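You operate a simulated robot arm through the tools that you are given. There is no shell and no other tool. Be economical: measure what you need, move in short steps, check, and stop when the job is done.

You are at the controls of a simulated two-armed robot. One attempt, no reset.

TASK
On the top of washer two, fold the blue tea towel in half, so that its two short edges meet.

It is judged by the outcome, as a careful person would: the job done as asked, and still so three seconds after it is handed in. It fails if anything else is knocked over, pushed out of place, dropped, spilled or broken. Flat cloth is picked up by pressing the open fingertips on it (5 to 10 N) and closing them slowly along it; thin cloth reads only 2 to 8 mm in the jaws.

THE ROBOT
Two 7-joint arms with two-finger grippers on one trunk, on a base that drives. Base frame: it is fixed to the floor where the robot stands at the start and does not move with it; the origin is under the middle of the robot, x ahead of it, y to its left, z up; the surface under the hand at the start is at about z = 85. Lengths are in cm, angles in degrees, forces in N, time in s.
The left shoulder is at the start at [9.8, 17.4, 102.5], the right one opposite. With the tool pointing down near the work surface each hand reaches from about 10 to 90 cm from the robot's upright axis, wherever it stands, measured 20 degrees to its own side. Places, roughly: top of washer two [60, -20, 80]. Payload 2.94 kg a hand.
The tool frame of a hand sits at the grasp point between the pads (the TCP): z along the fingers, y along the line on which they close. The tips reach 3 cm beyond it. Largest opening 13.8 cm; the body of the gripper starts 10.9 cm behind the TCP.
Orientation is told as [roll, pitch, yaw] about the base's x, y, z axes, in that order, counted from this pose: with the fingers straight down and closing along the base's y, the tool's x points along the base's -x, its y along +y and its z along -z.

THE INTERFACE
- The arms move only by the tool step_arm. It takes "left_series", "right_series" or both (then of equal length, played together; a hand with none holds still); each is a list of rows, each a list of 7 numbers: the shift along the base's x, y, z in units of 400 mm (1.0 is 400 mm), then the turn, a rotation vector about the base's x, y, z in units of 90 degrees (1.0 is 90 degrees), then the opening, from 0 (shut) to 1 (fully open). In form: [[x, y, z, ax, ay, az, gripper], ...]. A call has 1 to 12 rows; each row is the pose to reach, as a shift and turn from the pose commanded when the call began. A call with a number of a shift or a turn outside -1 to 1 is refused whole. Rows are played at 5 a second. More than 5 cm and 8.6 degrees between two rows, or a gripper value outside its range, and nothing of the call is played. Where a pose cannot be reached the arm comes as near as it can. A force on the tool above 40 N (or 10 N above the force at the start of the call, whichever is more), or a blocked arm, ends the call early, and 0.2 s more pass. Each finger halts on what it meets, pressing with about 26 N; the grip force reading is that of the motor and also rises with nothing between the fingers. The clock runs only during rows and for 0.2 s after the last one: add rows that repeat a pose to give the fingers time. It gives the time, the measured TCP pose, the force on the tool (base axes), the opening and the grip force at its end, in the units of the frame above (readings bear some noise), with the torque about the TCP (base axes, N m) and any sound that the robot's microphone picked up.
- Cameras (640 x 400 px; columns grow to the right, rows downward): "scene" is now at [20.55, -2.69, 148.01]; the picture's right is [-0.43, -0.90, 0.00], its down [-0.80, 0.39, -0.45] and it looks along [0.41, -0.20, -0.89] (base axes); focal length 263 px, centre (320, 200). "left" rides on the left gripper at [7.1, -1.9, -14.6] in its tool frame; the picture's right is [0.26, 0.97, 0.00], its down [-0.85, 0.23, -0.48] and it looks along [-0.46, 0.12, 0.88] (tool axes); focal length 280 px, centre (320, 200). "right" rides on the right gripper at [7.1, 1.9, -14.6] in its tool frame; the picture's right is [-0.26, 0.97, 0.00], its down [-0.85, -0.23, -0.48] and it looks along [-0.46, -0.12, 0.88] (tool axes); focal length 280 px, centre (320, 200). There is no depth. A picture from a camera that has moved, and an enlarged one, comes with that camera's place and axes in the base frame and with its lens.
- camera(camera): a new picture of that camera. The clock stands still meanwhile.
- raise_lower(by): slides the trunk up (or, below 0, down) by that many cm; the arms and the scene camera ride with it, the base frame stays. It gives what a move gives, with no picture.
- base_move(legs): drives the robot by 1 to 6 legs, each [ahead, turn to the left] in cm and degrees, along the robot's own axes; the way and the turn of a leg run together, so that a leg with both is an arc; at most 150 cm and 180 degrees a leg. The arms and the cameras ride along, it lands a little off, and it stops where it bumps. It gives what a move gives.
- pan_tilt(pan, tilt): turns the head with the scene camera to pan (to the left, within 120 degrees either way) and tilt (down, from -29 to 69), counted from straight ahead of the robot. It gives what a move gives.
- close_up(camera, box): a new picture of the part [left, top, right, bottom] of that camera's present view, enlarged. The clock stands still meanwhile.
- sign_off(): hands the job in; it is judged then, once.

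Go step by step. Nothing tells you exact positions but the pictures and the camera data: compare them with the known pose of the tool, close in by small moves and look again before you grip or let go. The budget is 120 turns and 88 pictures, counting those below and the enlarged ones. Unless the task says otherwise, let go and move clear before handing in, and close with one line.

The tools are called after "Emit:" as name(argument=value, ...) on one line, values as JSON. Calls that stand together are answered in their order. step_arm: Moves the arms, as the interface text tells. Its arguments: {"type":"object","properties":{"left_series":{"type":"array","items":{"type":"array","items":{"type":"number"}}},"right_series":{"type":"array","items":{"type":"array","items":{"type":"number"}}}},"required":[]} The other tools are called the same way: raise_lower (by) slides the trunk up or down; base_move (legs) drives the base; pan_tilt (pan, tilt) turns the head that bears the scene camera; camera (camera) takes a picture; close_up (camera, box) takes an enlarged picture of a part of a camera's view; sign_off () hands the job in.

At the start:

```text
time: 0.0
left_eef_pos: [56.66, 10.83, 105.59]
left_tool_rot: [0.0, 0.1, 0.0]
left_ft_force: [0.5, 0.8, 0.3]
left_ft_torque: [-0.04, -0.03, -0.01]
left_finger_gap: 13.8
left_grasp_force: 0.1
right_eef_pos: [40.61, -30.54, 107.85]
right_tool_rot: [0.1, 0.0, 0.0]
right_ft_force: [0.3, -0.7, 0.6]
right_ft_torque: [-0.03, -0.04, -0.01]
right_finger_gap: 13.81
right_grasp_force: 0.1
trunk travel left (down, up): [-20.0, 53.4]
robot x, y, heading: [0.03, -0.35, -0.1]
head pan, tilt: [-25.7, 63.1]
```

scene: 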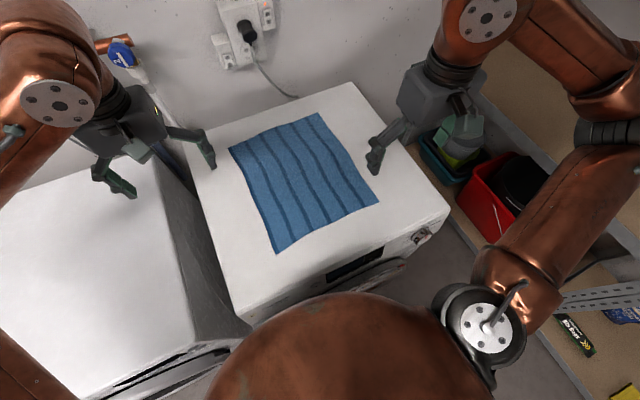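
right: 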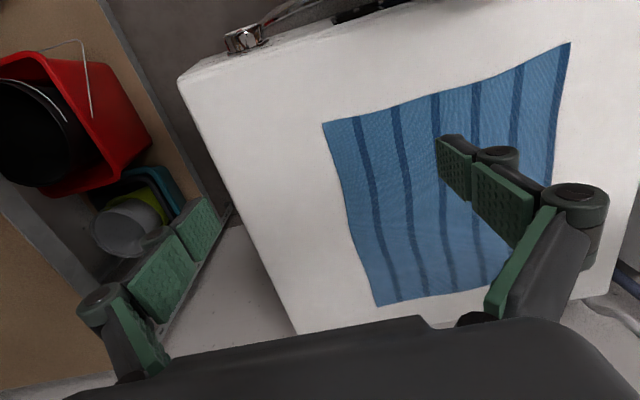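
left: 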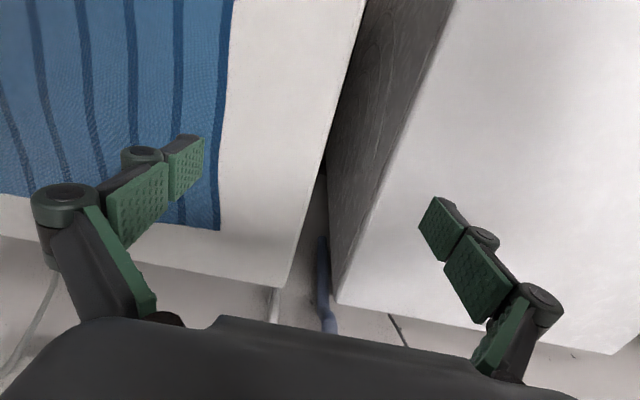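

I see the blue towel flat on washer two. I estimate its short edges at x≈41 (near) and x≈77 (far), spanning y≈-31 to 0. I'll bring both hands above the near corners, partly closed, then look again.

Emit:
step_arm(left_series=[[-0.06, -0.06, -0.03, 0, 0, 0, 0.8], [-0.12, -0.12, -0.06, 0, 0, 0, 0.6], [-0.18, -0.18, -0.09, 0, 0, 0, 0.4], [-0.24, -0.24, -0.12, 0, 0, 0, 0.4], [-0.3, -0.3, -0.15, 0, 0, 0, 0.4], [-0.34, -0.37, -0.18, 0, 0, 0, 0.4], [-0.34, -0.37, -0.18, 0, 0, 0, 0.4]], right_series=[[0.01, 0.01, -0.03, 0, 0, 0, 0.8], [0.02, 0.02, -0.08, 0, 0, 0, 0.6], [0.03, 0.03, -0.12, 0, 0, 0, 0.4], [0.04, 0.04, -0.16, 0, 0, 0, 0.4], [0.05, 0.05, -0.2, 0, 0, 0, 0.4], [0.0625, 0.0625, -0.24, 0, 0, 0, 0.4], [0.0625, 0.0625, -0.24, 0, 0, 0, 0.4]])

Emit:
camera(camera="scene")

Emit:
camera(camera="left")

Emit:
camera(camera="right")

```text
time: 1.6
left_eef_pos: [43.15, -3.89, 98.27]
left_tool_rot: [0.0, 0.0, 0.0]
left_ft_force: [-0.6, 1.1, 0.1]
left_ft_torque: [0.0, -0.04, -0.01]
left_finger_gap: 5.51
left_grasp_force: 0.1
right_eef_pos: [43.06, -28.18, 98.36]
right_tool_rot: [0.1, 0.0, 0.0]
right_ft_force: [-0.1, 0.3, -0.5]
right_ft_torque: [-0.02, 0.02, 0.02]
right_finger_gap: 5.51
right_grasp_force: 0.1
trunk travel left (down, up): [-20.0, 53.4]
robot x, y, heading: [0.29, -0.5, -0.2]
head pan, tilt: [-25.7, 63.1]
```

```text
84 pictures are left
camera scene: at [20.49, -2.61, 148.03], right [-0.43, -0.9, 0.0], down [-0.8, 0.39, -0.45], along [0.41, -0.2, -0.89], focal length 263 px, centre (320, 200)
```

scene: 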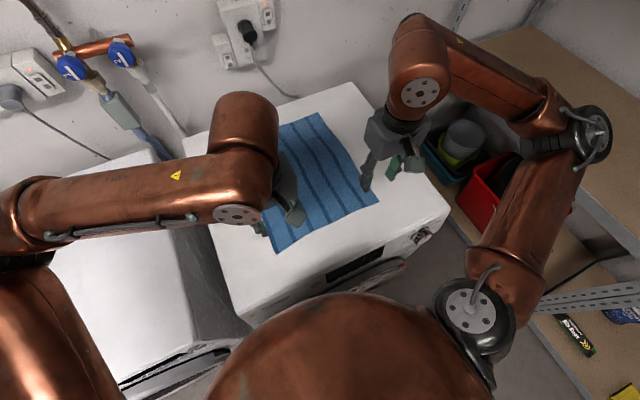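

```text
83 pictures are left
camera left: at [35.89, -5.78, 112.83], right [-0.26, 0.97, 0.0], down [0.85, 0.23, 0.48], along [0.46, 0.12, -0.88], focal length 280 px, centre (320, 200)
```

left: 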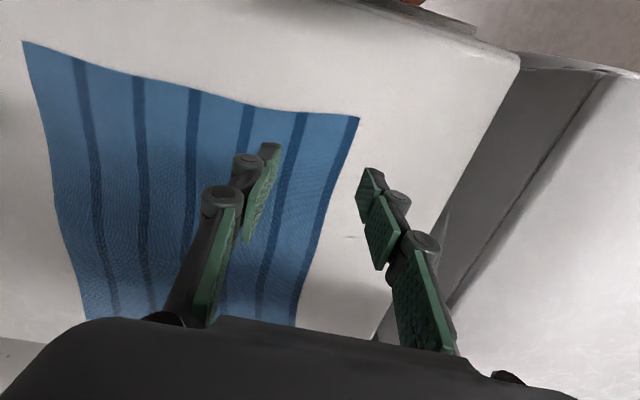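

```text
82 pictures are left
camera right: at [36.07, -26.38, 112.96], right [0.26, 0.96, 0.0], down [0.85, -0.23, 0.48], along [0.46, -0.13, -0.88], focal length 280 px, centre (320, 200)
```

right: 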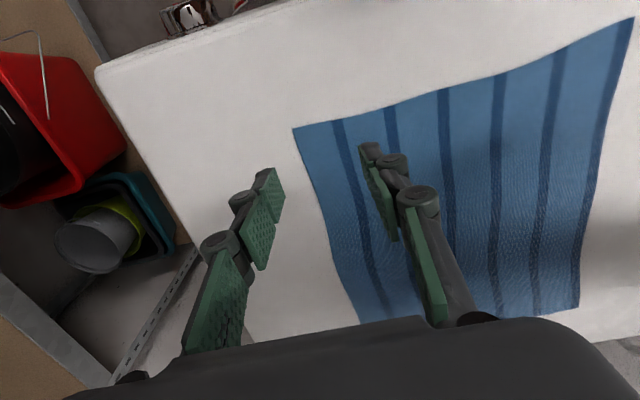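

The wrist views agree with a surface at about z=85, near corners around (40.6, -0.8) and (42.1, -30.9). Next I lower both hands just above the cloth, about 2 cm inside the near edge.

Emit:
step_arm(left_series=[[-0.016, -0.0225, -0.08, 0, 0, 0, 0.33], [-0.016, -0.0225, -0.16, 0, 0, 0, 0.33], [-0.016, -0.0225, -0.2325, 0, 0, 0, 0.33], [-0.016, -0.0225, -0.2325, 0, 0, 0, 0.33]], right_series=[[0.0175, 0.025, -0.08, 0, 0, 0, 0.33], [0.0175, 0.025, -0.16, 0, 0, 0, 0.33], [0.0175, 0.025, -0.2325, 0, 0, 0, 0.33], [0.0175, 0.025, -0.2325, 0, 0, 0, 0.33]])

Emit:
camera(camera="left")

Emit:
camera(camera="right")

```text
time: 2.6
left_eef_pos: [42.04, -4.96, 89.06]
left_tool_rot: [-0.1, 0.1, -0.1]
left_ft_force: [-0.3, -0.1, 0.3]
left_ft_torque: [-0.03, 0.0, 0.03]
left_finger_gap: 4.54
left_grasp_force: 0.1
right_eef_pos: [44.0, -27.25, 88.98]
right_tool_rot: [0.0, 0.0, -0.1]
right_ft_force: [-0.2, 0.6, -0.2]
right_ft_torque: [-0.03, -0.02, -0.01]
right_finger_gap: 4.55
right_grasp_force: 0.0
trunk travel left (down, up): [-20.0, 53.4]
robot x, y, heading: [0.22, -0.07, 0.2]
head pan, tilt: [-25.7, 63.1]
```

```text
81 pictures are left
camera left: at [34.95, -6.83, 103.58], right [-0.26, 0.97, 0.0], down [0.85, 0.23, 0.48], along [0.46, 0.12, -0.88], focal length 280 px, centre (320, 200)
```

left: 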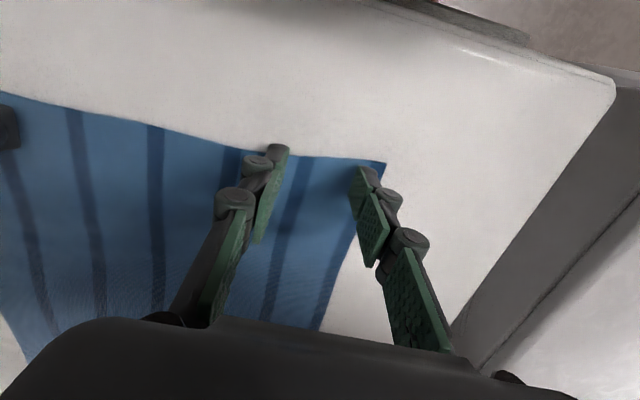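

```text
80 pictures are left
camera right: at [36.98, -25.44, 103.75], right [0.26, 0.96, 0.0], down [0.85, -0.23, 0.48], along [0.46, -0.12, -0.88], focal length 280 px, centre (320, 200)
```

right: 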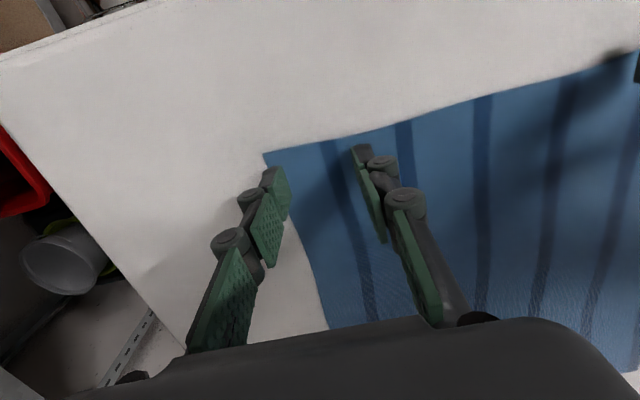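

Both hands are over the corners, about 1 cm above the cloth. I'll nudge the left one slightly inward and descend slowly to feel contact.

Emit:
step_arm(left_series=[[0.012, -0.01, -0.008, 0, 0, 0, 0.33], [0.015, -0.01, -0.015, 0, 0, 0, 0.33], [0.015, -0.01, -0.02, 0, 0, 0, 0.33], [0.015, -0.01, -0.022, 0, 0, 0, 0.33]], right_series=[[0, 0, -0.008, 0, 0, 0, 0.33], [0, 0, -0.015, 0, 0, 0, 0.33], [0, 0, -0.02, 0, 0, 0, 0.33], [0, 0, -0.022, 0, 0, 0, 0.33]])

```text
time: 3.6
left_eef_pos: [42.89, -5.33, 88.22]
left_tool_rot: [0.0, 0.0, 0.0]
left_ft_force: [-0.6, -0.4, 0.9]
left_ft_torque: [0.01, -0.01, 0.01]
left_finger_gap: 4.54
left_grasp_force: 0.2
right_eef_pos: [43.98, -27.15, 88.15]
right_tool_rot: [0.0, 0.0, -0.1]
right_ft_force: [-0.3, -1.1, 1.6]
right_ft_torque: [-0.04, -0.01, 0.0]
right_finger_gap: 4.55
right_grasp_force: 0.0
trunk travel left (down, up): [-20.0, 53.4]
robot x, y, heading: [-0.12, 0.21, 0.2]
head pan, tilt: [-25.7, 63.1]
```

Contact is just starting, if at all. I'll go down another 2 mm.

Emit:
step_arm(left_series=[[0, 0, -0.003, 0, 0, 0, 0.33], [0, 0, -0.005, 0, 0, 0, 0.33]], right_series=[[0, 0, -0.003, 0, 0, 0, 0.33], [0, 0, -0.005, 0, 0, 0, 0.33]])

```text
time: 4.2
left_eef_pos: [42.83, -5.35, 88.13]
left_tool_rot: [0.0, -0.1, 0.0]
left_ft_force: [-0.1, -1.6, 7.3]
left_ft_torque: [0.04, 0.05, 0.02]
left_finger_gap: 4.58
left_grasp_force: 0.0
right_eef_pos: [43.83, -27.17, 88.07]
right_tool_rot: [0.0, -0.2, -0.1]
right_ft_force: [3.3, -1.7, 15.9]
right_ft_torque: [-0.27, -0.03, 0.05]
right_finger_gap: 4.67
right_grasp_force: 0.7
trunk travel left (down, up): [-20.0, 53.4]
robot x, y, heading: [0.28, -0.19, -0.0]
head pan, tilt: [-25.7, 63.1]
```

Left presses 7 N, right 16 N, so I'll ease the right up a touch and close both slowly along the cloth.

Emit:
step_arm(left_series=[[0, 0, 0, 0, 0, 0, 0.31], [0, 0, 0, 0, 0, 0, 0.28], [0, 0, 0, 0, 0, 0, 0.25], [0, 0, 0, 0, 0, 0, 0.22], [0, 0, 0, 0, 0, 0, 0.19], [0, 0, 0, 0, 0, 0, 0.16], [0, 0, 0, 0, 0, 0, 0.13], [0, 0, 0, 0, 0, 0, 0.1], [0, 0, 0, 0, 0, 0, 0.07], [0, 0, 0, 0, 0, 0, 0.04], [0, 0, 0, 0, 0, 0, 0], [0, 0, 0, 0, 0, 0, 0]], right_series=[[0, 0, 0.002, 0, 0, 0, 0.33], [0, 0, 0.002, 0, 0, 0, 0.3], [0, 0, 0.002, 0, 0, 0, 0.26], [0, 0, 0.002, 0, 0, 0, 0.22], [0, 0, 0.002, 0, 0, 0, 0.19], [0, 0, 0.002, 0, 0, 0, 0.16], [0, 0, 0.002, 0, 0, 0, 0.13], [0, 0, 0.002, 0, 0, 0, 0.1], [0, 0, 0.002, 0, 0, 0, 0.07], [0, 0, 0.002, 0, 0, 0, 0.04], [0, 0, 0.002, 0, 0, 0, 0], [0, 0, 0.002, 0, 0, 0, 0]])

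Emit:
camera(camera="left")

Emit:
camera(camera="right")

```text
time: 6.8
left_eef_pos: [42.96, -5.25, 88.06]
left_tool_rot: [0.0, 0.1, 0.0]
left_ft_force: [0.1, -4.5, 0.3]
left_ft_torque: [-0.18, 0.01, 0.04]
left_finger_gap: 0.31
left_grasp_force: 23.8
right_eef_pos: [43.84, -27.11, 87.97]
right_tool_rot: [0.0, 0.1, 0.0]
right_ft_force: [0.5, 5.2, 0.4]
right_ft_torque: [0.33, -0.04, -0.04]
right_finger_gap: 0.2
right_grasp_force: 21.3
trunk travel left (down, up): [-20.0, 53.4]
robot x, y, heading: [0.1, 0.22, -0.2]
head pan, tilt: [-25.7, 63.1]
```

```text
79 pictures are left
camera left: at [35.83, -7.16, 102.51], right [-0.26, 0.97, 0.0], down [0.85, 0.23, 0.48], along [0.46, 0.12, -0.88], focal length 280 px, centre (320, 200)
```

left: 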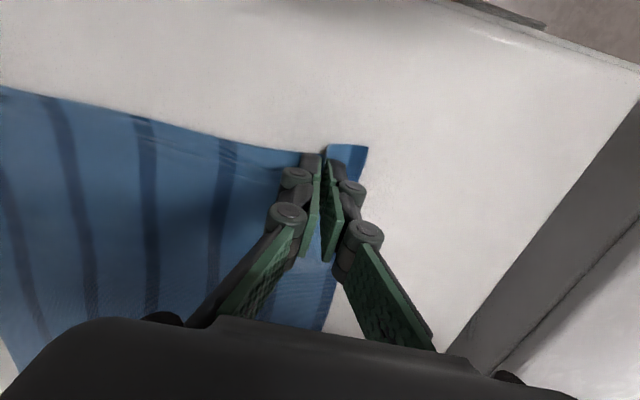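

```text
78 pictures are left
camera right: at [36.91, -25.38, 102.65], right [0.26, 0.96, 0.0], down [0.85, -0.23, 0.48], along [0.46, -0.13, -0.88], focal length 280 px, centre (320, 200)
```

right: 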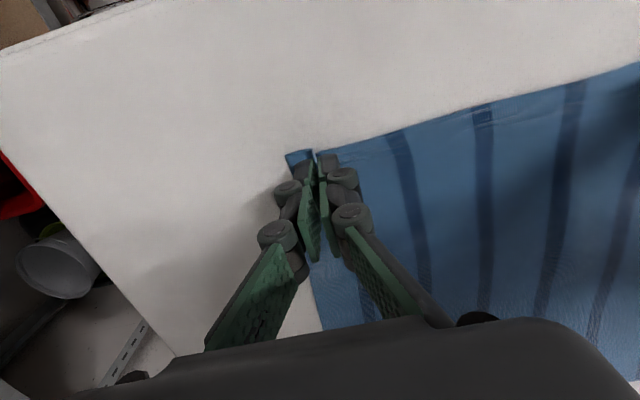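

Both pads gripped (0.3 and 0.2 cm), but this grip clamps a strip running across the edge. It would leave that strip doubled back after the fold. I'll open slowly to spread the cloth, lift, and re-grip with the fingers closing across the edge (yaw 90).

Emit:
step_arm(left_series=[[0, 0, 0, 0, 0, 0, 0.05], [0, 0, 0, 0, 0, 0, 0.1], [0, 0, 0, 0, 0, 0, 0.15], [0, 0, 0, 0, 0, 0, 0.2], [0, 0, 0, 0, 0, 0, 0.25], [0, 0, 0, 0, 0, 0, 0.3], [0, 0, 0, 0, 0, 0, 0.33], [0, 0, 0.02, 0, 0, 0, 0.33], [0, 0, 0.1, 0, 0, 0, 0.33], [0, 0, 0.2, 0, 0, 0, 0.33], [0, 0, 0.2, 0, 0, 0, 0.33]], right_series=[[0, 0, 0, 0, 0, 0, 0.05], [0, 0, 0, 0, 0, 0, 0.1], [0, 0, 0, 0, 0, 0, 0.15], [0, 0, 0, 0, 0, 0, 0.2], [0, 0, 0, 0, 0, 0, 0.25], [0, 0, 0, 0, 0, 0, 0.3], [0, 0, 0, 0, 0, 0, 0.33], [0, 0, 0.02, 0, 0, 0, 0.33], [0, 0, 0.1, 0, 0, 0, 0.33], [0, 0, 0.2, 0, 0, 0, 0.33], [0, 0, 0.2, 0, 0, 0, 0.33]])

Emit:
step_arm(left_series=[[0, 0.0, 0, 0, 0, -0.09, 0.33], [0, 0.01, 0, 0, 0, -0.18, 0.33], [0, 0.01, 0, 0, 0, -0.27, 0.33], [0, 0.02, 0, 0, 0, -0.36, 0.33], [0, 0.02, 0, 0, 0, -0.45, 0.33], [0, 0.03, 0, 0, 0, -0.54, 0.33], [0, 0.03, 0, 0, 0, -0.63, 0.33], [0, 0.03, 0, 0, 0, -0.72, 0.33], [0, 0.03, 0, 0, 0, -0.81, 0.33], [0, 0.03, 0, 0, 0, -0.9, 0.33], [0, 0.03, 0, 0, 0, -0.98, 0.33], [0, 0.03, 0, 0, 0, -0.98, 0.33]], right_series=[[0, 0, 0, 0, 0, 0.09, 0.33], [0, 0, 0, 0, 0, 0.18, 0.33], [0, 0, 0, 0, 0, 0.27, 0.33], [0, 0, 0, 0, 0, 0.36, 0.33], [0, 0, 0, 0, 0, 0.45, 0.33], [0, 0, 0, 0, 0, 0.54, 0.33], [0, 0, 0, 0, 0, 0.63, 0.33], [0, 0, 0, 0, 0, 0.72, 0.33], [0, 0, 0, 0, 0, 0.81, 0.33], [0, 0, 0, 0, 0, 0.9, 0.33], [0, 0, 0, 0, 0, 0.98, 0.33], [0, 0, 0, 0, 0, 0.98, 0.33]])

Emit:
camera(camera="scene")

Emit:
camera(camera="left")

Emit:
camera(camera="right")

```text
time: 9.2
left_eef_pos: [43.07, -5.22, 95.95]
left_tool_rot: [0.0, 0.1, 0.0]
left_ft_force: [-0.3, 0.4, -0.3]
left_ft_torque: [0.01, 0.02, -0.01]
left_finger_gap: 4.56
left_grasp_force: 0.1
right_eef_pos: [44.0, -27.23, 96.02]
right_tool_rot: [0.1, 0.2, -0.1]
right_ft_force: [-0.3, 0.4, -1.0]
right_ft_torque: [0.02, 0.06, -0.02]
right_finger_gap: 4.57
right_grasp_force: 0.0
trunk travel left (down, up): [-20.0, 53.4]
robot x, y, heading: [0.18, 0.02, 0.1]
head pan, tilt: [-25.7, 63.1]
```

```text
time: 11.8
left_eef_pos: [42.94, -4.08, 96.03]
left_tool_rot: [0.0, 0.1, -88.4]
left_ft_force: [0.0, -0.1, -0.4]
left_ft_torque: [0.01, 0.0, -0.02]
left_finger_gap: 4.54
left_grasp_force: 0.0
right_eef_pos: [34.58, -18.15, 95.22]
right_tool_rot: [0.0, 0.0, 88.2]
right_ft_force: [-0.3, -1.1, 0.0]
right_ft_torque: [-0.02, 0.0, -0.02]
right_finger_gap: 4.54
right_grasp_force: 0.1
right hand out of reach, approached as far as the arm can: row 7, 8, 9, 10, 11, 12
trunk travel left (down, up): [-20.0, 53.4]
robot x, y, heading: [0.48, -0.25, 0.1]
head pan, tilt: [-25.7, 63.1]
```

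```text
77 pictures are left
camera scene: at [20.55, -2.71, 148.01], right [-0.43, -0.9, 0.0], down [-0.8, 0.39, -0.45], along [0.41, -0.2, -0.89], focal length 263 px, centre (320, 200)
```

scene: 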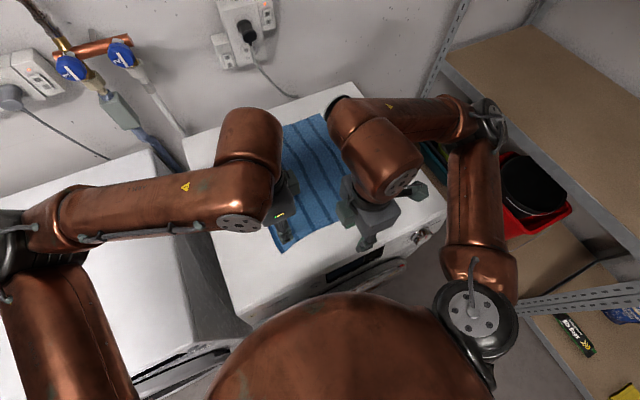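

```text
76 pictures are left
camera left: at [40.83, 2.98, 110.55], right [0.96, 0.29, 0.0], down [0.26, -0.84, 0.48], along [0.14, -0.46, -0.88], focal length 280 px, centre (320, 200)
```

left: 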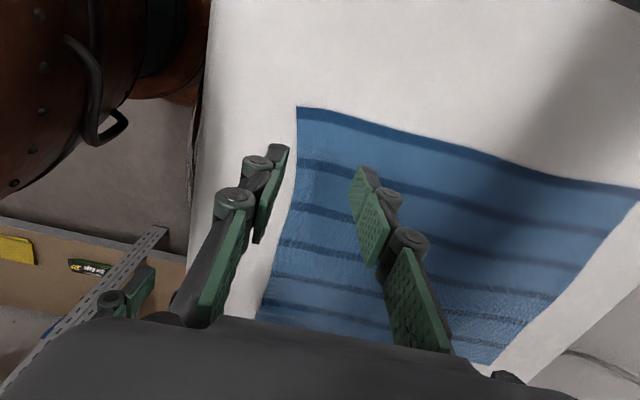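

```text
75 pictures are left
camera right: at [32.49, -25.33, 109.91], right [-0.96, 0.29, 0.0], down [0.26, 0.84, 0.48], along [0.14, 0.45, -0.88], focal length 280 px, centre (320, 200)
```

right: 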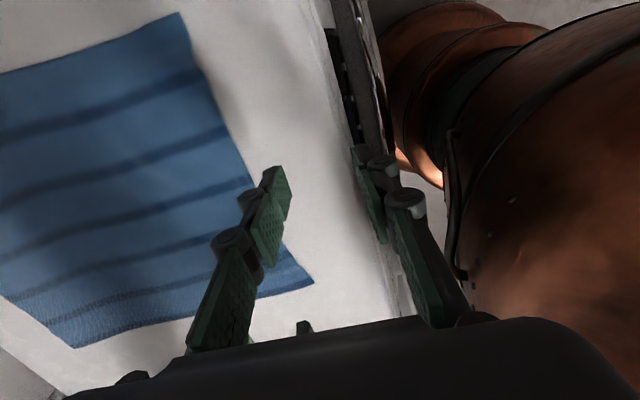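

The cloth has spread back flat. The left yaw works, but the right arm can't reach +90, so I'll turn it the other way to -90.

Emit:
step_arm(right_series=[[0, 0, 0, 0, 0, -0.09, 0.33], [0, 0, 0, 0, 0, -0.18, 0.33], [0, 0, 0, 0, 0, -0.27, 0.33], [0, 0, 0, 0, 0, -0.36, 0.33], [0, 0, 0, 0, 0, -0.45, 0.33], [0, 0, 0, 0, 0, -0.54, 0.33], [0, 0, 0, 0, 0, -0.63, 0.33], [0, 0, 0, 0, 0, -0.72, 0.33], [0, 0, 0, 0, 0, -0.81, 0.33], [0, 0, 0, 0, 0, -0.9, 0.33], [0, 0, 0, 0, 0, -0.98, 0.33], [0, 0, 0, 0, 0, -0.98, 0.33]])

Emit:
step_arm(right_series=[[0, 0, 0, 0, 0, -0.09, 0.33], [0, 0, 0, 0, 0, -0.18, 0.33], [0, 0, 0, 0, 0, -0.27, 0.33], [0, 0, 0, 0, 0, -0.36, 0.33], [0, 0, 0, 0, 0, -0.45, 0.33], [0, 0, 0, 0, 0, -0.54, 0.33], [0, 0, 0, 0, 0, -0.63, 0.33], [0, 0, 0, 0, 0, -0.72, 0.33], [0, 0, 0, 0, 0, -0.81, 0.33], [0, 0, 0, 0, 0, -0.9, 0.33], [0, 0, 0, 0, 0, -0.98, 0.33], [0, 0, 0, 0, 0, -0.98, 0.33]])

Emit:
camera(camera="scene")

Emit:
camera(camera="right")

```text
time: 14.4
left_eef_pos: [42.92, -4.2, 96.14]
left_tool_rot: [0.0, 0.0, -88.2]
left_ft_force: [-0.3, 0.2, 0.0]
left_ft_torque: [0.02, -0.04, 0.03]
left_finger_gap: 4.56
left_grasp_force: 0.0
right_eef_pos: [34.9, -18.42, 95.33]
right_tool_rot: [0.0, 0.1, -0.2]
right_ft_force: [-0.3, -0.1, 0.0]
right_ft_torque: [-0.03, 0.02, 0.02]
right_finger_gap: 4.54
right_grasp_force: 0.0
trunk travel left (down, up): [-20.0, 53.4]
robot x, y, heading: [-0.29, -0.49, -0.2]
head pan, tilt: [-25.7, 63.1]
```

```text
time: 17.0
left_eef_pos: [43.02, -3.97, 96.06]
left_tool_rot: [0.0, 0.0, -88.2]
left_ft_force: [0.5, 0.3, 0.4]
left_ft_torque: [0.01, 0.03, 0.01]
left_finger_gap: 4.55
left_grasp_force: 0.1
right_eef_pos: [35.0, -18.35, 95.3]
right_tool_rot: [0.0, 0.0, -88.4]
right_ft_force: [-0.3, 0.4, 0.2]
right_ft_torque: [0.0, -0.01, 0.0]
right_finger_gap: 4.55
right_grasp_force: 0.0
trunk travel left (down, up): [-20.0, 53.4]
robot x, y, heading: [0.05, 0.01, -0.0]
head pan, tilt: [-25.7, 63.1]
```

```text
74 pictures are left
camera scene: at [20.55, -2.69, 148.01], right [-0.43, -0.9, 0.0], down [-0.8, 0.39, -0.45], along [0.41, -0.2, -0.89], focal length 263 px, centre (320, 200)
```

scene: 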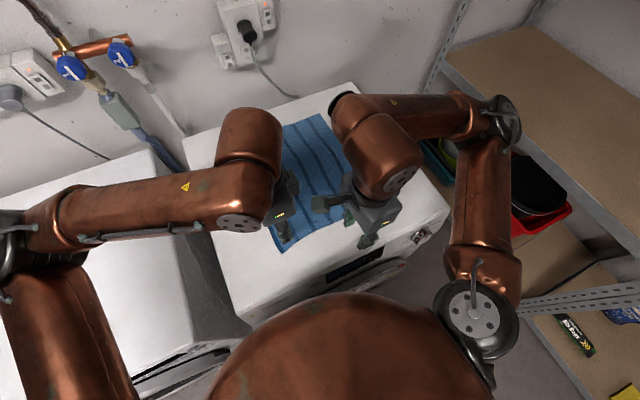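

```text
73 pictures are left
camera right: at [36.8, -11.49, 109.94], right [0.97, -0.23, 0.0], down [-0.21, -0.86, 0.48], along [-0.11, -0.46, -0.88], focal length 280 px, centre (320, 200)
```

right: 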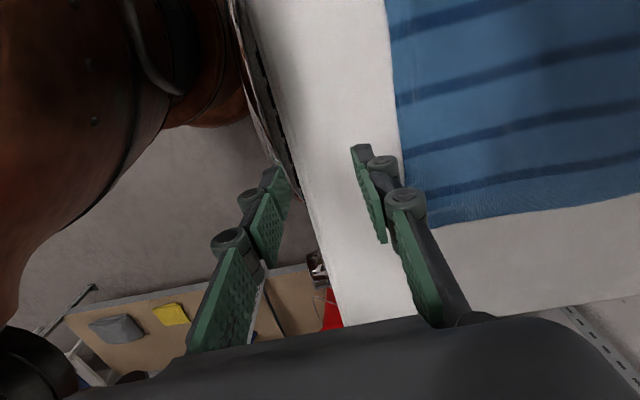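

Both hands now close along x. I'll move them over the near edge, still high, and check where the edge lies.

Emit:
step_arm(left_series=[[-0.04, 0, 0, 0, 0, 0, 0.33], [-0.07, 0, 0, 0, 0, 0, 0.33], [-0.07, 0, 0, 0, 0, 0, 0.33]], right_series=[[0.07, -0.08, 0, 0, 0, 0, 0.33], [0.13, -0.17, 0, 0, 0, 0, 0.33], [0.17, -0.25, 0, 0, 0, 0, 0.33]])

Emit:
camera(camera="left")

Emit:
camera(camera="right")

Emit:
camera(camera="scene")

```text
time: 17.8
left_eef_pos: [40.22, -4.25, 95.92]
left_tool_rot: [0.0, 0.1, -88.3]
left_ft_force: [-0.8, -0.4, -0.8]
left_ft_torque: [0.02, 0.01, 0.01]
left_finger_gap: 4.55
left_grasp_force: 0.0
right_eef_pos: [41.8, -28.54, 95.46]
right_tool_rot: [0.0, 0.1, -88.2]
right_ft_force: [-0.3, -0.3, 0.3]
right_ft_torque: [0.05, 0.01, -0.01]
right_finger_gap: 4.52
right_grasp_force: 0.1
trunk travel left (down, up): [-20.0, 53.4]
robot x, y, heading: [-0.15, 0.09, 0.1]
head pan, tilt: [-25.7, 63.1]
```

```text
72 pictures are left
camera left: at [38.03, 2.86, 110.51], right [0.96, 0.29, 0.0], down [0.26, -0.84, 0.47], along [0.14, -0.45, -0.88], focal length 280 px, centre (320, 200)
```

left: 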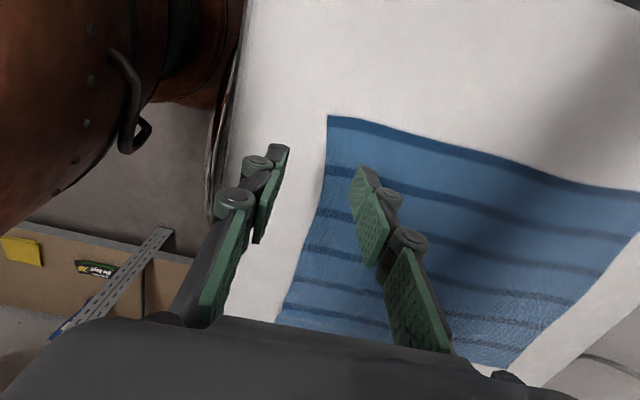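

```text
71 pictures are left
camera right: at [43.64, -21.53, 110.11], right [0.97, -0.23, 0.0], down [-0.2, -0.86, 0.48], along [-0.11, -0.46, -0.88], focal length 280 px, centre (320, 200)
```

right: 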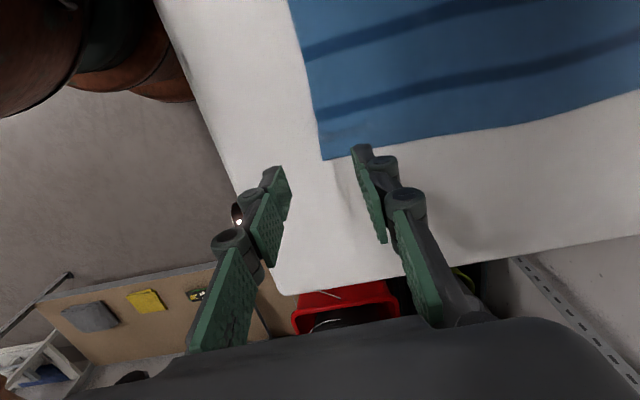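

```text
70 pictures are left
camera scene: at [20.56, -2.84, 148.01], right [-0.43, -0.9, 0.0], down [-0.8, 0.39, -0.45], along [0.41, -0.19, -0.89], focal length 263 px, centre (320, 200)
```

scene: 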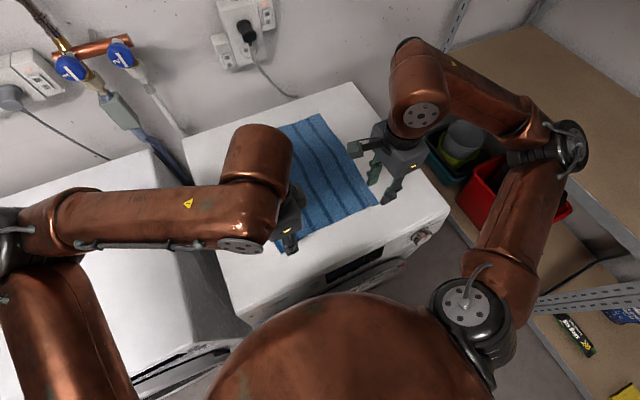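

The near corners are at about (40.4, -1.8) and (41.7, -30.5). I'll adjust so the edge sits between the fingers and lower to just above contact.

Emit:
step_arm(left_series=[[-0.008, 0.02, -0.08, 0, 0, 0, 0.33], [-0.008, 0.02, -0.16, 0, 0, 0, 0.33], [-0.008, 0.02, -0.19, 0, 0, 0, 0.33], [-0.008, 0.02, -0.19, 0, 0, 0, 0.33]], right_series=[[-0.02, -0.008, -0.08, 0, 0, 0, 0.33], [-0.02, -0.008, -0.15, 0, 0, 0, 0.33], [-0.02, -0.008, -0.177, 0, 0, 0, 0.33], [-0.02, -0.008, -0.177, 0, 0, 0, 0.33]])

Emit:
camera(camera="left")

Emit:
camera(camera="right")

```text
time: 18.8
left_eef_pos: [39.92, -3.26, 88.51]
left_tool_rot: [0.0, 0.0, -88.3]
left_ft_force: [0.3, -0.6, 0.1]
left_ft_torque: [-0.05, -0.01, 0.02]
left_finger_gap: 4.56
left_grasp_force: 0.1
right_eef_pos: [40.78, -28.73, 88.31]
right_tool_rot: [0.0, -0.1, -88.3]
right_ft_force: [0.8, 0.4, 0.1]
right_ft_torque: [-0.04, 0.02, 0.03]
right_finger_gap: 4.54
right_grasp_force: 0.0
trunk travel left (down, up): [-20.0, 53.4]
robot x, y, heading: [-0.21, 0.14, 0.0]
head pan, tilt: [-25.7, 63.1]
```

```text
69 pictures are left
camera left: at [37.77, 3.86, 102.95], right [0.96, 0.29, 0.0], down [0.26, -0.84, 0.48], along [0.14, -0.45, -0.88], focal length 280 px, centre (320, 200)
```

left: 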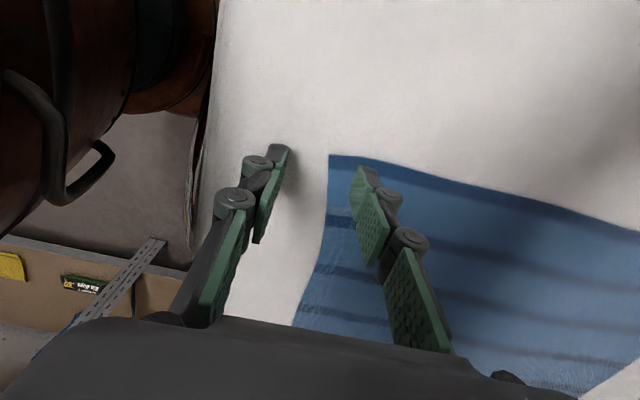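

```text
68 pictures are left
camera right: at [42.63, -21.72, 103.01], right [0.97, -0.23, 0.0], down [-0.2, -0.86, 0.48], along [-0.11, -0.46, -0.88], focal length 280 px, centre (320, 200)
```

right: 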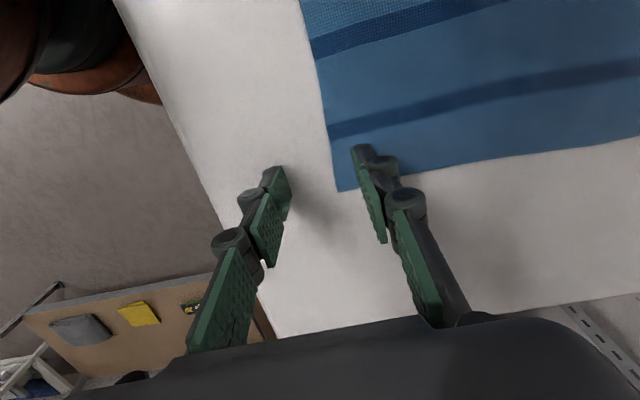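

The inner fingers are over the cloth and the outer ones are just beyond the edge. Pressing down now.

Emit:
step_arm(left_series=[[0, 0, -0.006, 0, 0, 0, 0.33], [0, 0, -0.011, 0, 0, 0, 0.33], [0, 0, -0.011, 0, 0, 0, 0.33]], right_series=[[0, 0, -0.003, 0, 0, 0, 0.33], [0, 0, -0.006, 0, 0, 0, 0.33], [0, 0, -0.006, 0, 0, 0, 0.33]])

```text
time: 19.6
left_eef_pos: [39.86, -3.24, 88.08]
left_tool_rot: [0.1, 0.0, -88.2]
left_ft_force: [0.5, 2.3, 11.3]
left_ft_torque: [0.11, -0.41, 0.03]
left_finger_gap: 4.67
left_grasp_force: 0.7
right_eef_pos: [40.91, -28.8, 88.16]
right_tool_rot: [0.0, 0.0, -88.4]
right_ft_force: [0.0, 0.1, 0.3]
right_ft_torque: [0.01, -0.03, 0.0]
right_finger_gap: 4.54
right_grasp_force: 0.0
trunk travel left (down, up): [-20.0, 53.4]
robot x, y, heading: [-0.17, -0.1, -0.1]
head pan, tilt: [-25.7, 63.1]
```

Emit:
step_arm(left_series=[[0, 0, 0.001, 0, 0, 0, 0.33], [0, 0, 0.001, 0, 0, 0, 0.33]], right_series=[[0, 0, -0.002, 0, 0, 0, 0.33], [0, 0, -0.004, 0, 0, 0, 0.33]])

```text
time: 20.2
left_eef_pos: [39.82, -3.16, 88.13]
left_tool_rot: [0.0, 0.0, -88.3]
left_ft_force: [1.6, -0.2, 8.2]
left_ft_torque: [0.07, -0.29, -0.01]
left_finger_gap: 4.7
left_grasp_force: 0.9
right_eef_pos: [40.92, -28.65, 87.91]
right_tool_rot: [0.3, 0.0, -88.3]
right_ft_force: [2.8, -2.6, 14.6]
right_ft_torque: [-0.09, -0.51, -0.05]
right_finger_gap: 4.79
right_grasp_force: 1.7
trunk travel left (down, up): [-20.0, 53.4]
robot x, y, heading: [0.01, -0.17, -0.0]
head pan, tilt: [-25.7, 63.1]
```

Both are pressing. I'll ease the right slightly and close slowly.

Emit:
step_arm(left_series=[[0, 0, 0, 0, 0, 0, 0.31], [0, 0, 0, 0, 0, 0, 0.28], [0, 0, 0, 0, 0, 0, 0.25], [0, 0, 0, 0, 0, 0, 0.22], [0, 0, 0, 0, 0, 0, 0.19], [0, 0, 0, 0, 0, 0, 0.16], [0, 0, 0, 0, 0, 0, 0.13], [0, 0, 0, 0, 0, 0, 0.1], [0, 0, 0, 0, 0, 0, 0.07], [0, 0, 0, 0, 0, 0, 0.04], [0, 0, 0, 0, 0, 0, 0], [0, 0, 0, 0, 0, 0, 0]], right_series=[[0, 0, 0.001, 0, 0, 0, 0.32], [0, 0, 0.001, 0, 0, 0, 0.29], [0, 0, 0.001, 0, 0, 0, 0.26], [0, 0, 0.001, 0, 0, 0, 0.22], [0, 0, 0.001, 0, 0, 0, 0.19], [0, 0, 0.001, 0, 0, 0, 0.16], [0, 0, 0.001, 0, 0, 0, 0.13], [0, 0, 0.001, 0, 0, 0, 0.1], [0, 0, 0.001, 0, 0, 0, 0.07], [0, 0, 0.001, 0, 0, 0, 0.04], [0, 0, 0.001, 0, 0, 0, 0], [0, 0, 0.001, 0, 0, 0, 0]])

Emit:
camera(camera="left")

Emit:
camera(camera="right")

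```text
time: 22.8
left_eef_pos: [39.92, -3.3, 88.11]
left_tool_rot: [0.0, 0.0, -88.2]
left_ft_force: [-2.2, 0.5, 0.0]
left_ft_torque: [0.08, -0.05, -0.01]
left_finger_gap: 0.29
left_grasp_force: 32.7
right_eef_pos: [40.91, -28.73, 87.89]
right_tool_rot: [-0.2, 0.0, -88.3]
right_ft_force: [-0.2, -0.1, 1.7]
right_ft_torque: [0.0, -0.01, 0.01]
right_finger_gap: 0.09
right_grasp_force: 26.5
trunk travel left (down, up): [-20.0, 53.4]
robot x, y, heading: [-0.3, -0.22, -0.1]
head pan, tilt: [-25.7, 63.1]
```

```text
67 pictures are left
camera left: at [37.72, 3.81, 102.54], right [0.96, 0.29, 0.0], down [0.26, -0.84, 0.48], along [0.14, -0.45, -0.88], focal length 280 px, centre (320, 200)
```

left: 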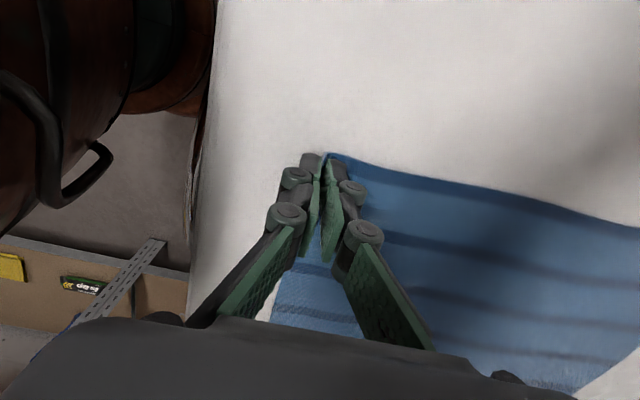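

```text
66 pictures are left
camera right: at [42.72, -21.72, 102.51], right [0.97, -0.23, 0.0], down [-0.2, -0.86, 0.48], along [-0.11, -0.46, -0.88], focal length 280 px, centre (320, 200)
```

right: 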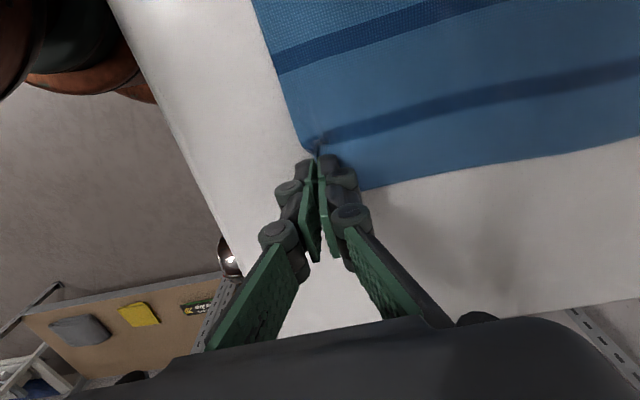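

Left reads 0.29 cm. Right reads only 0.09 cm, so its hold is doubtful. I'll lift a little to test.

Emit:
step_arm(left_series=[[0, 0, 0.03, 0, 0, 0, 0], [0.01, 0, 0.06, 0, 0, 0, 0], [0.02, 0, 0.1, 0, 0, 0, 0], [0.02, 0, 0.1, 0, 0, 0, 0]], right_series=[[0, 0, 0.03, 0, 0, 0, 0], [0.01, 0, 0.06, 0, 0, 0, 0], [0.02, 0, 0.1, 0, 0, 0, 0], [0.02, 0, 0.1, 0, 0, 0, 0]])

Emit:
camera(camera="left")

Emit:
camera(camera="right")

```text
time: 23.8
left_eef_pos: [40.73, -3.38, 92.12]
left_tool_rot: [-0.1, 0.0, -88.2]
left_ft_force: [-1.4, 0.9, 2.7]
left_ft_torque: [0.05, -0.05, 0.04]
left_finger_gap: 0.13
left_grasp_force: 28.1
right_eef_pos: [41.79, -28.69, 91.81]
right_tool_rot: [0.1, 0.0, -88.3]
right_ft_force: [0.2, 0.3, 0.2]
right_ft_torque: [-0.04, 0.04, 0.02]
right_finger_gap: 0.1
right_grasp_force: 25.3
trunk travel left (down, up): [-20.0, 53.4]
robot x, y, heading: [0.26, -0.3, -0.0]
head pan, tilt: [-25.7, 63.1]
```

```text
65 pictures are left
camera left: at [38.53, 3.71, 106.53], right [0.96, 0.29, 0.0], down [0.26, -0.84, 0.48], along [0.14, -0.45, -0.88], focal length 280 px, centre (320, 200)
```

left: 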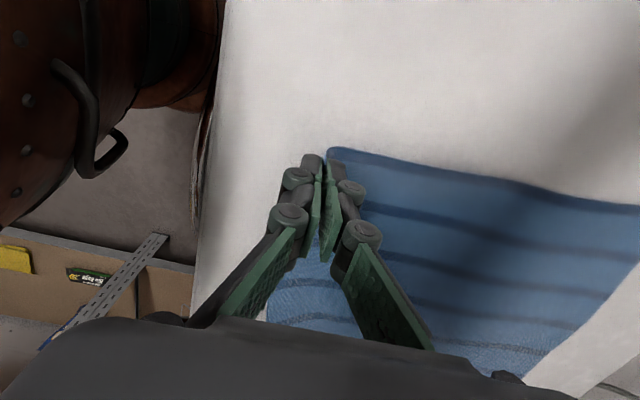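

```text
64 pictures are left
camera right: at [43.56, -21.74, 106.5], right [0.97, -0.23, 0.0], down [-0.2, -0.86, 0.48], along [-0.11, -0.46, -0.88], focal length 280 px, centre (320, 200)
```

right: 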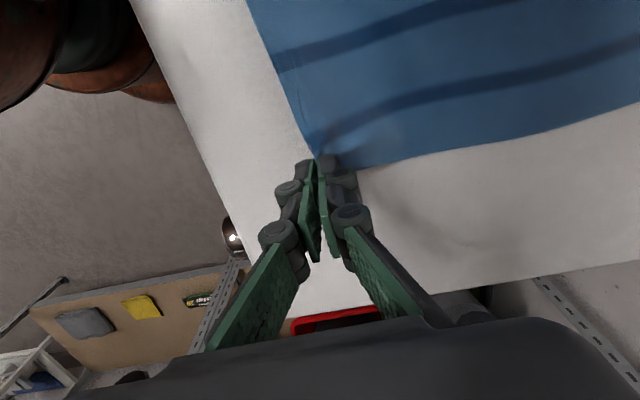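

Emit:
close_up(camera="left", box=[240, 110, 440, 260])

Emit:
close_up(camera="right", box=[220, 80, 420, 230])

Emit:
close_up(camera="scene", box=[200, 90, 440, 270])

```text
2.67 times, centred on (340, 185) of left
camera zoom: at [38.53, 3.71, 106.53], right [0.96, 0.29, 0.0], down [0.26, -0.84, 0.48], along [0.14, -0.45, -0.88], focal length 748 px, centre (267, 240)
```

zoom: 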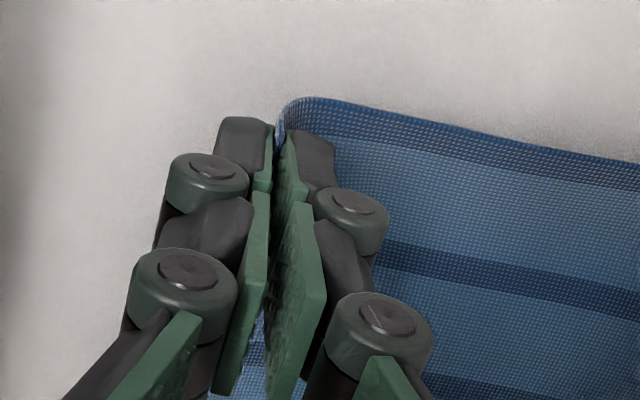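

```text
2.67 times, centred on (320, 155) of right
camera zoom: at [43.56, -21.74, 106.5], right [0.97, -0.23, 0.0], down [-0.2, -0.86, 0.48], along [-0.11, -0.46, -0.88], focal length 748 px, centre (320, 320)
```

zoom: 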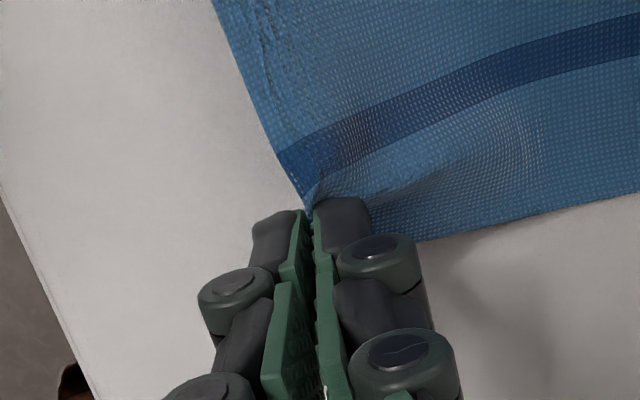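

```text
2.22 times, centred on (320, 180) of scene
camera zoom: at [20.57, -2.73, 148.0], right [-0.43, -0.9, 0.0], down [-0.8, 0.39, -0.45], along [0.41, -0.2, -0.89], focal length 585 px, centre (320, 244)
```

zoom: 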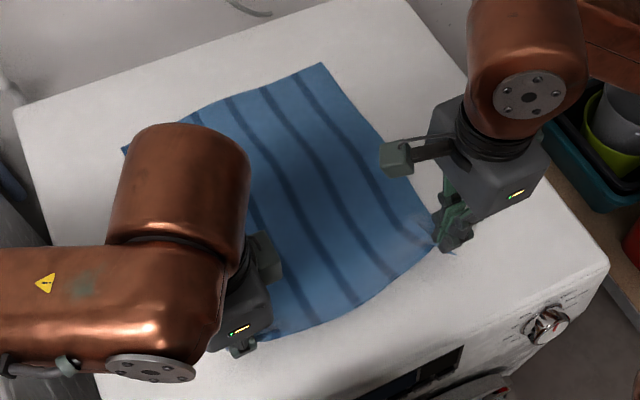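

Both corners are in fact held and lifted, with the edge standing upright in the pads. Now I'll carry them together in a low arc toward the far edge, stopping partway to look.

Emit:
step_arm(left_series=[[0.025, 0, 0.04, 0, 0, 0, 0], [0.06, 0, 0.08, 0, 0, 0, 0], [0.1, 0, 0.115, 0, 0, 0, 0], [0.15, 0, 0.145, 0, 0, 0, 0], [0.2, 0, 0.17, 0, 0, 0, 0], [0.25, 0, 0.19, 0, 0, 0, 0], [0.305, 0, 0.2, 0, 0, 0, 0], [0.36, 0, 0.2, 0, 0, 0, 0], [0.415, 0, 0.195, 0, 0, 0, 0], [0.47, 0, 0.185, 0, 0, 0, 0], [0.525, 0, 0.165, 0, 0, 0, 0], [0.525, 0, 0.165, 0, 0, 0, 0]], right_series=[[0.025, 0, 0.04, 0, 0, 0, 0], [0.06, 0, 0.08, 0, 0, 0, 0], [0.1, 0, 0.115, 0, 0, 0, 0], [0.15, 0, 0.145, 0, 0, 0, 0], [0.2, 0, 0.17, 0, 0, 0, 0], [0.25, 0, 0.19, 0, 0, 0, 0], [0.305, 0, 0.2, 0, 0, 0, 0], [0.36, 0, 0.2, 0, 0, 0, 0], [0.415, 0, 0.195, 0, 0, 0, 0], [0.47, 0, 0.185, 0, 0, 0, 0], [0.525, 0, 0.165, 0, 0, 0, 0], [0.525, 0, 0.165, 0, 0, 0, 0]])

Emit:
camera(camera="scene")

Emit:
camera(camera="left")

Emit:
camera(camera="right")

```text
time: 26.4
left_eef_pos: [61.65, -3.25, 98.48]
left_tool_rot: [-0.2, -0.1, -88.3]
left_ft_force: [-0.2, 0.1, -0.6]
left_ft_torque: [-0.01, 0.02, 0.0]
left_finger_gap: 0.27
left_grasp_force: 22.8
right_eef_pos: [62.9, -28.82, 98.49]
right_tool_rot: [0.0, 0.0, -88.4]
right_ft_force: [-0.6, 0.0, 0.3]
right_ft_torque: [-0.01, 0.03, -0.01]
right_finger_gap: 0.14
right_grasp_force: 26.4
trunk travel left (down, up): [-20.0, 53.4]
robot x, y, heading: [0.14, -0.29, 0.0]
head pan, tilt: [-25.7, 63.1]
```

```text
60 pictures are left
camera scene: at [20.84, -2.73, 148.0], right [-0.43, -0.9, 0.0], down [-0.8, 0.39, -0.45], along [0.41, -0.2, -0.89], focal length 263 px, centre (320, 200)
```

scene: 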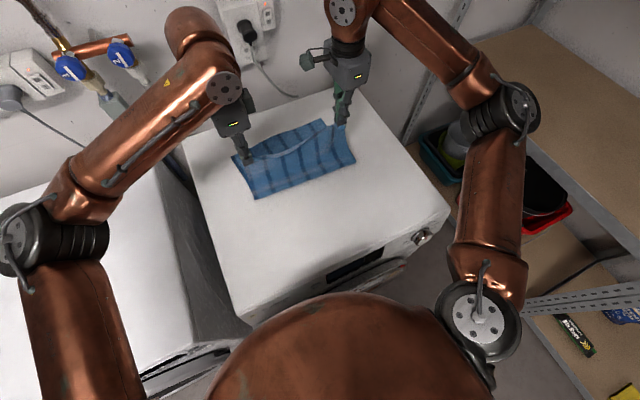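

```text
59 pictures are left
camera left: at [59.47, 3.89, 113.01], right [0.96, 0.29, 0.0], down [0.26, -0.84, 0.47], along [0.14, -0.45, -0.88], focal length 280 px, centre (320, 200)
```

left: 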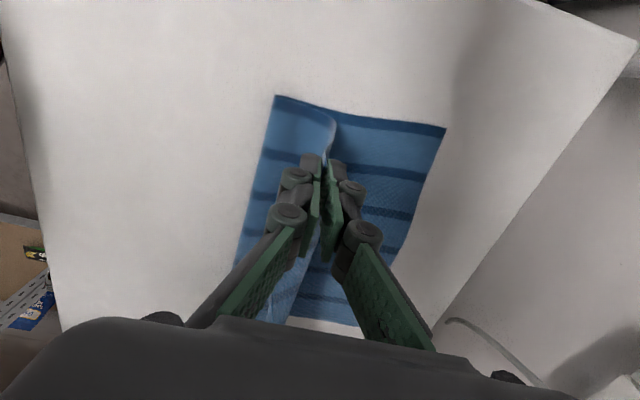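

```text
58 pictures are left
camera right: at [64.69, -21.87, 113.13], right [0.97, -0.23, 0.0], down [-0.2, -0.86, 0.48], along [-0.11, -0.46, -0.88], focal length 280 px, centre (320, 200)
```

right: 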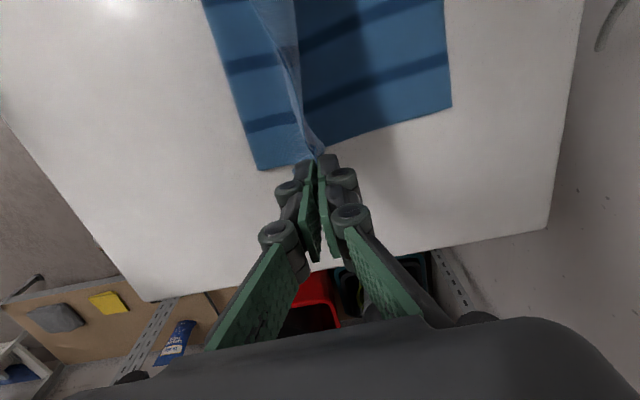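

The fold is forming well. The far corners are at about (73.5, 1) and (75.7, -29.7). I'll carry on to near the far edge, spreading the left hand out slightly, and stop about 1.5 cm above to look.

Emit:
step_arm(left_series=[[0.04, 0.005, -0.015, 0, 0, 0, 0], [0.08, 0.01, -0.035, 0, 0, 0, 0], [0.12, 0.02, -0.06, 0, 0, 0, 0], [0.155, 0.025, -0.085, 0, 0, 0, 0], [0.19, 0.03, -0.115, 0, 0, 0, 0], [0.22, 0.04, -0.145, 0, 0, 0, 0], [0.245, 0.045, -0.175, 0, 0, 0, 0], [0.266, 0.048, -0.21, 0, 0, 0, 0], [0.266, 0.048, -0.21, 0, 0, 0, 0]], right_series=[[0.04, 0, -0.015, 0, 0, 0, 0], [0.08, 0, -0.035, 0, 0, 0, 0], [0.12, 0, -0.06, 0, 0, 0, 0], [0.16, 0, -0.085, 0, 0, 0, 0], [0.2, 0, -0.115, 0, 0, 0, 0], [0.235, 0, -0.145, 0, 0, 0, 0], [0.27, 0, -0.175, 0, 0, 0, 0], [0.295, 0, -0.21, 0, 0, 0, 0], [0.295, 0, -0.21, 0, 0, 0, 0]])

Emit:
camera(camera="scene")

Emit:
camera(camera="left")

Emit:
camera(camera="right")

```text
time: 28.4
left_eef_pos: [73.36, -1.37, 89.78]
left_tool_rot: [-0.6, 0.0, -88.2]
left_ft_force: [-1.9, 0.2, -2.5]
left_ft_torque: [0.02, -0.2, 0.02]
left_finger_gap: 0.16
left_grasp_force: 20.2
right_eef_pos: [75.56, -28.81, 89.42]
right_tool_rot: [-0.6, 0.0, -88.3]
right_ft_force: [-0.5, -0.3, -0.3]
right_ft_torque: [-0.06, -0.14, 0.04]
right_finger_gap: 0.12
right_grasp_force: 26.0
trunk travel left (down, up): [-20.0, 53.4]
robot x, y, heading: [-0.23, 0.03, 0.0]
head pan, tilt: [-25.7, 63.1]
```

```text
57 pictures are left
camera scene: at [24.66, -2.74, 147.85], right [-0.43, -0.9, 0.01], down [-0.82, 0.39, -0.43], along [0.38, -0.2, -0.9], focal length 263 px, centre (320, 200)
```

scene: 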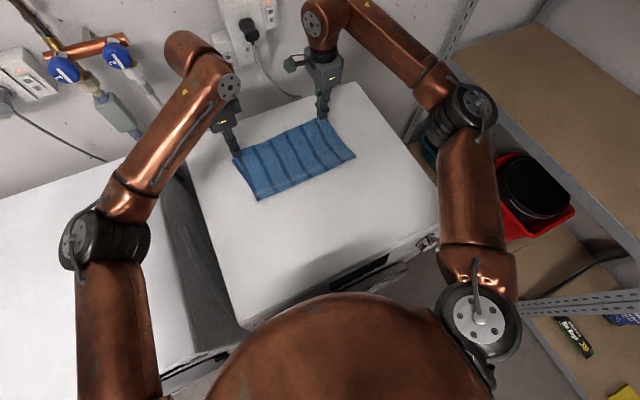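

```text
56 pictures are left
camera left: at [71.35, 5.67, 104.24], right [0.96, 0.29, -0.01], down [0.26, -0.84, 0.47], along [0.13, -0.45, -0.88], focal length 280 px, centre (320, 200)
```

left: 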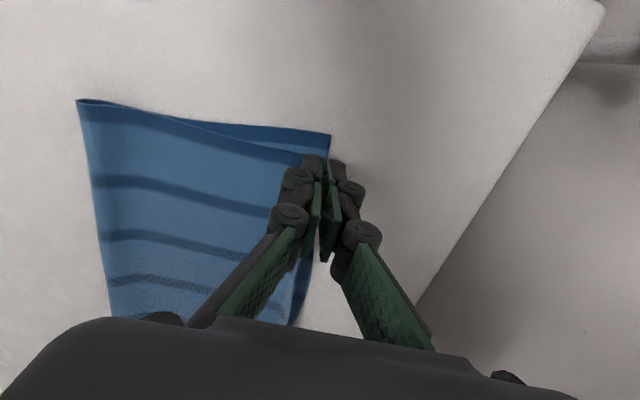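

```text
55 pictures are left
camera right: at [77.6, -21.74, 104.08], right [0.97, -0.23, -0.01], down [-0.2, -0.86, 0.48], along [-0.12, -0.46, -0.88], focal length 280 px, centre (320, 200)
```

right: 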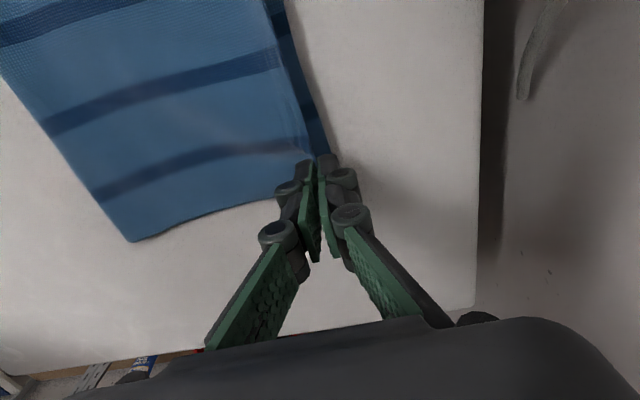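

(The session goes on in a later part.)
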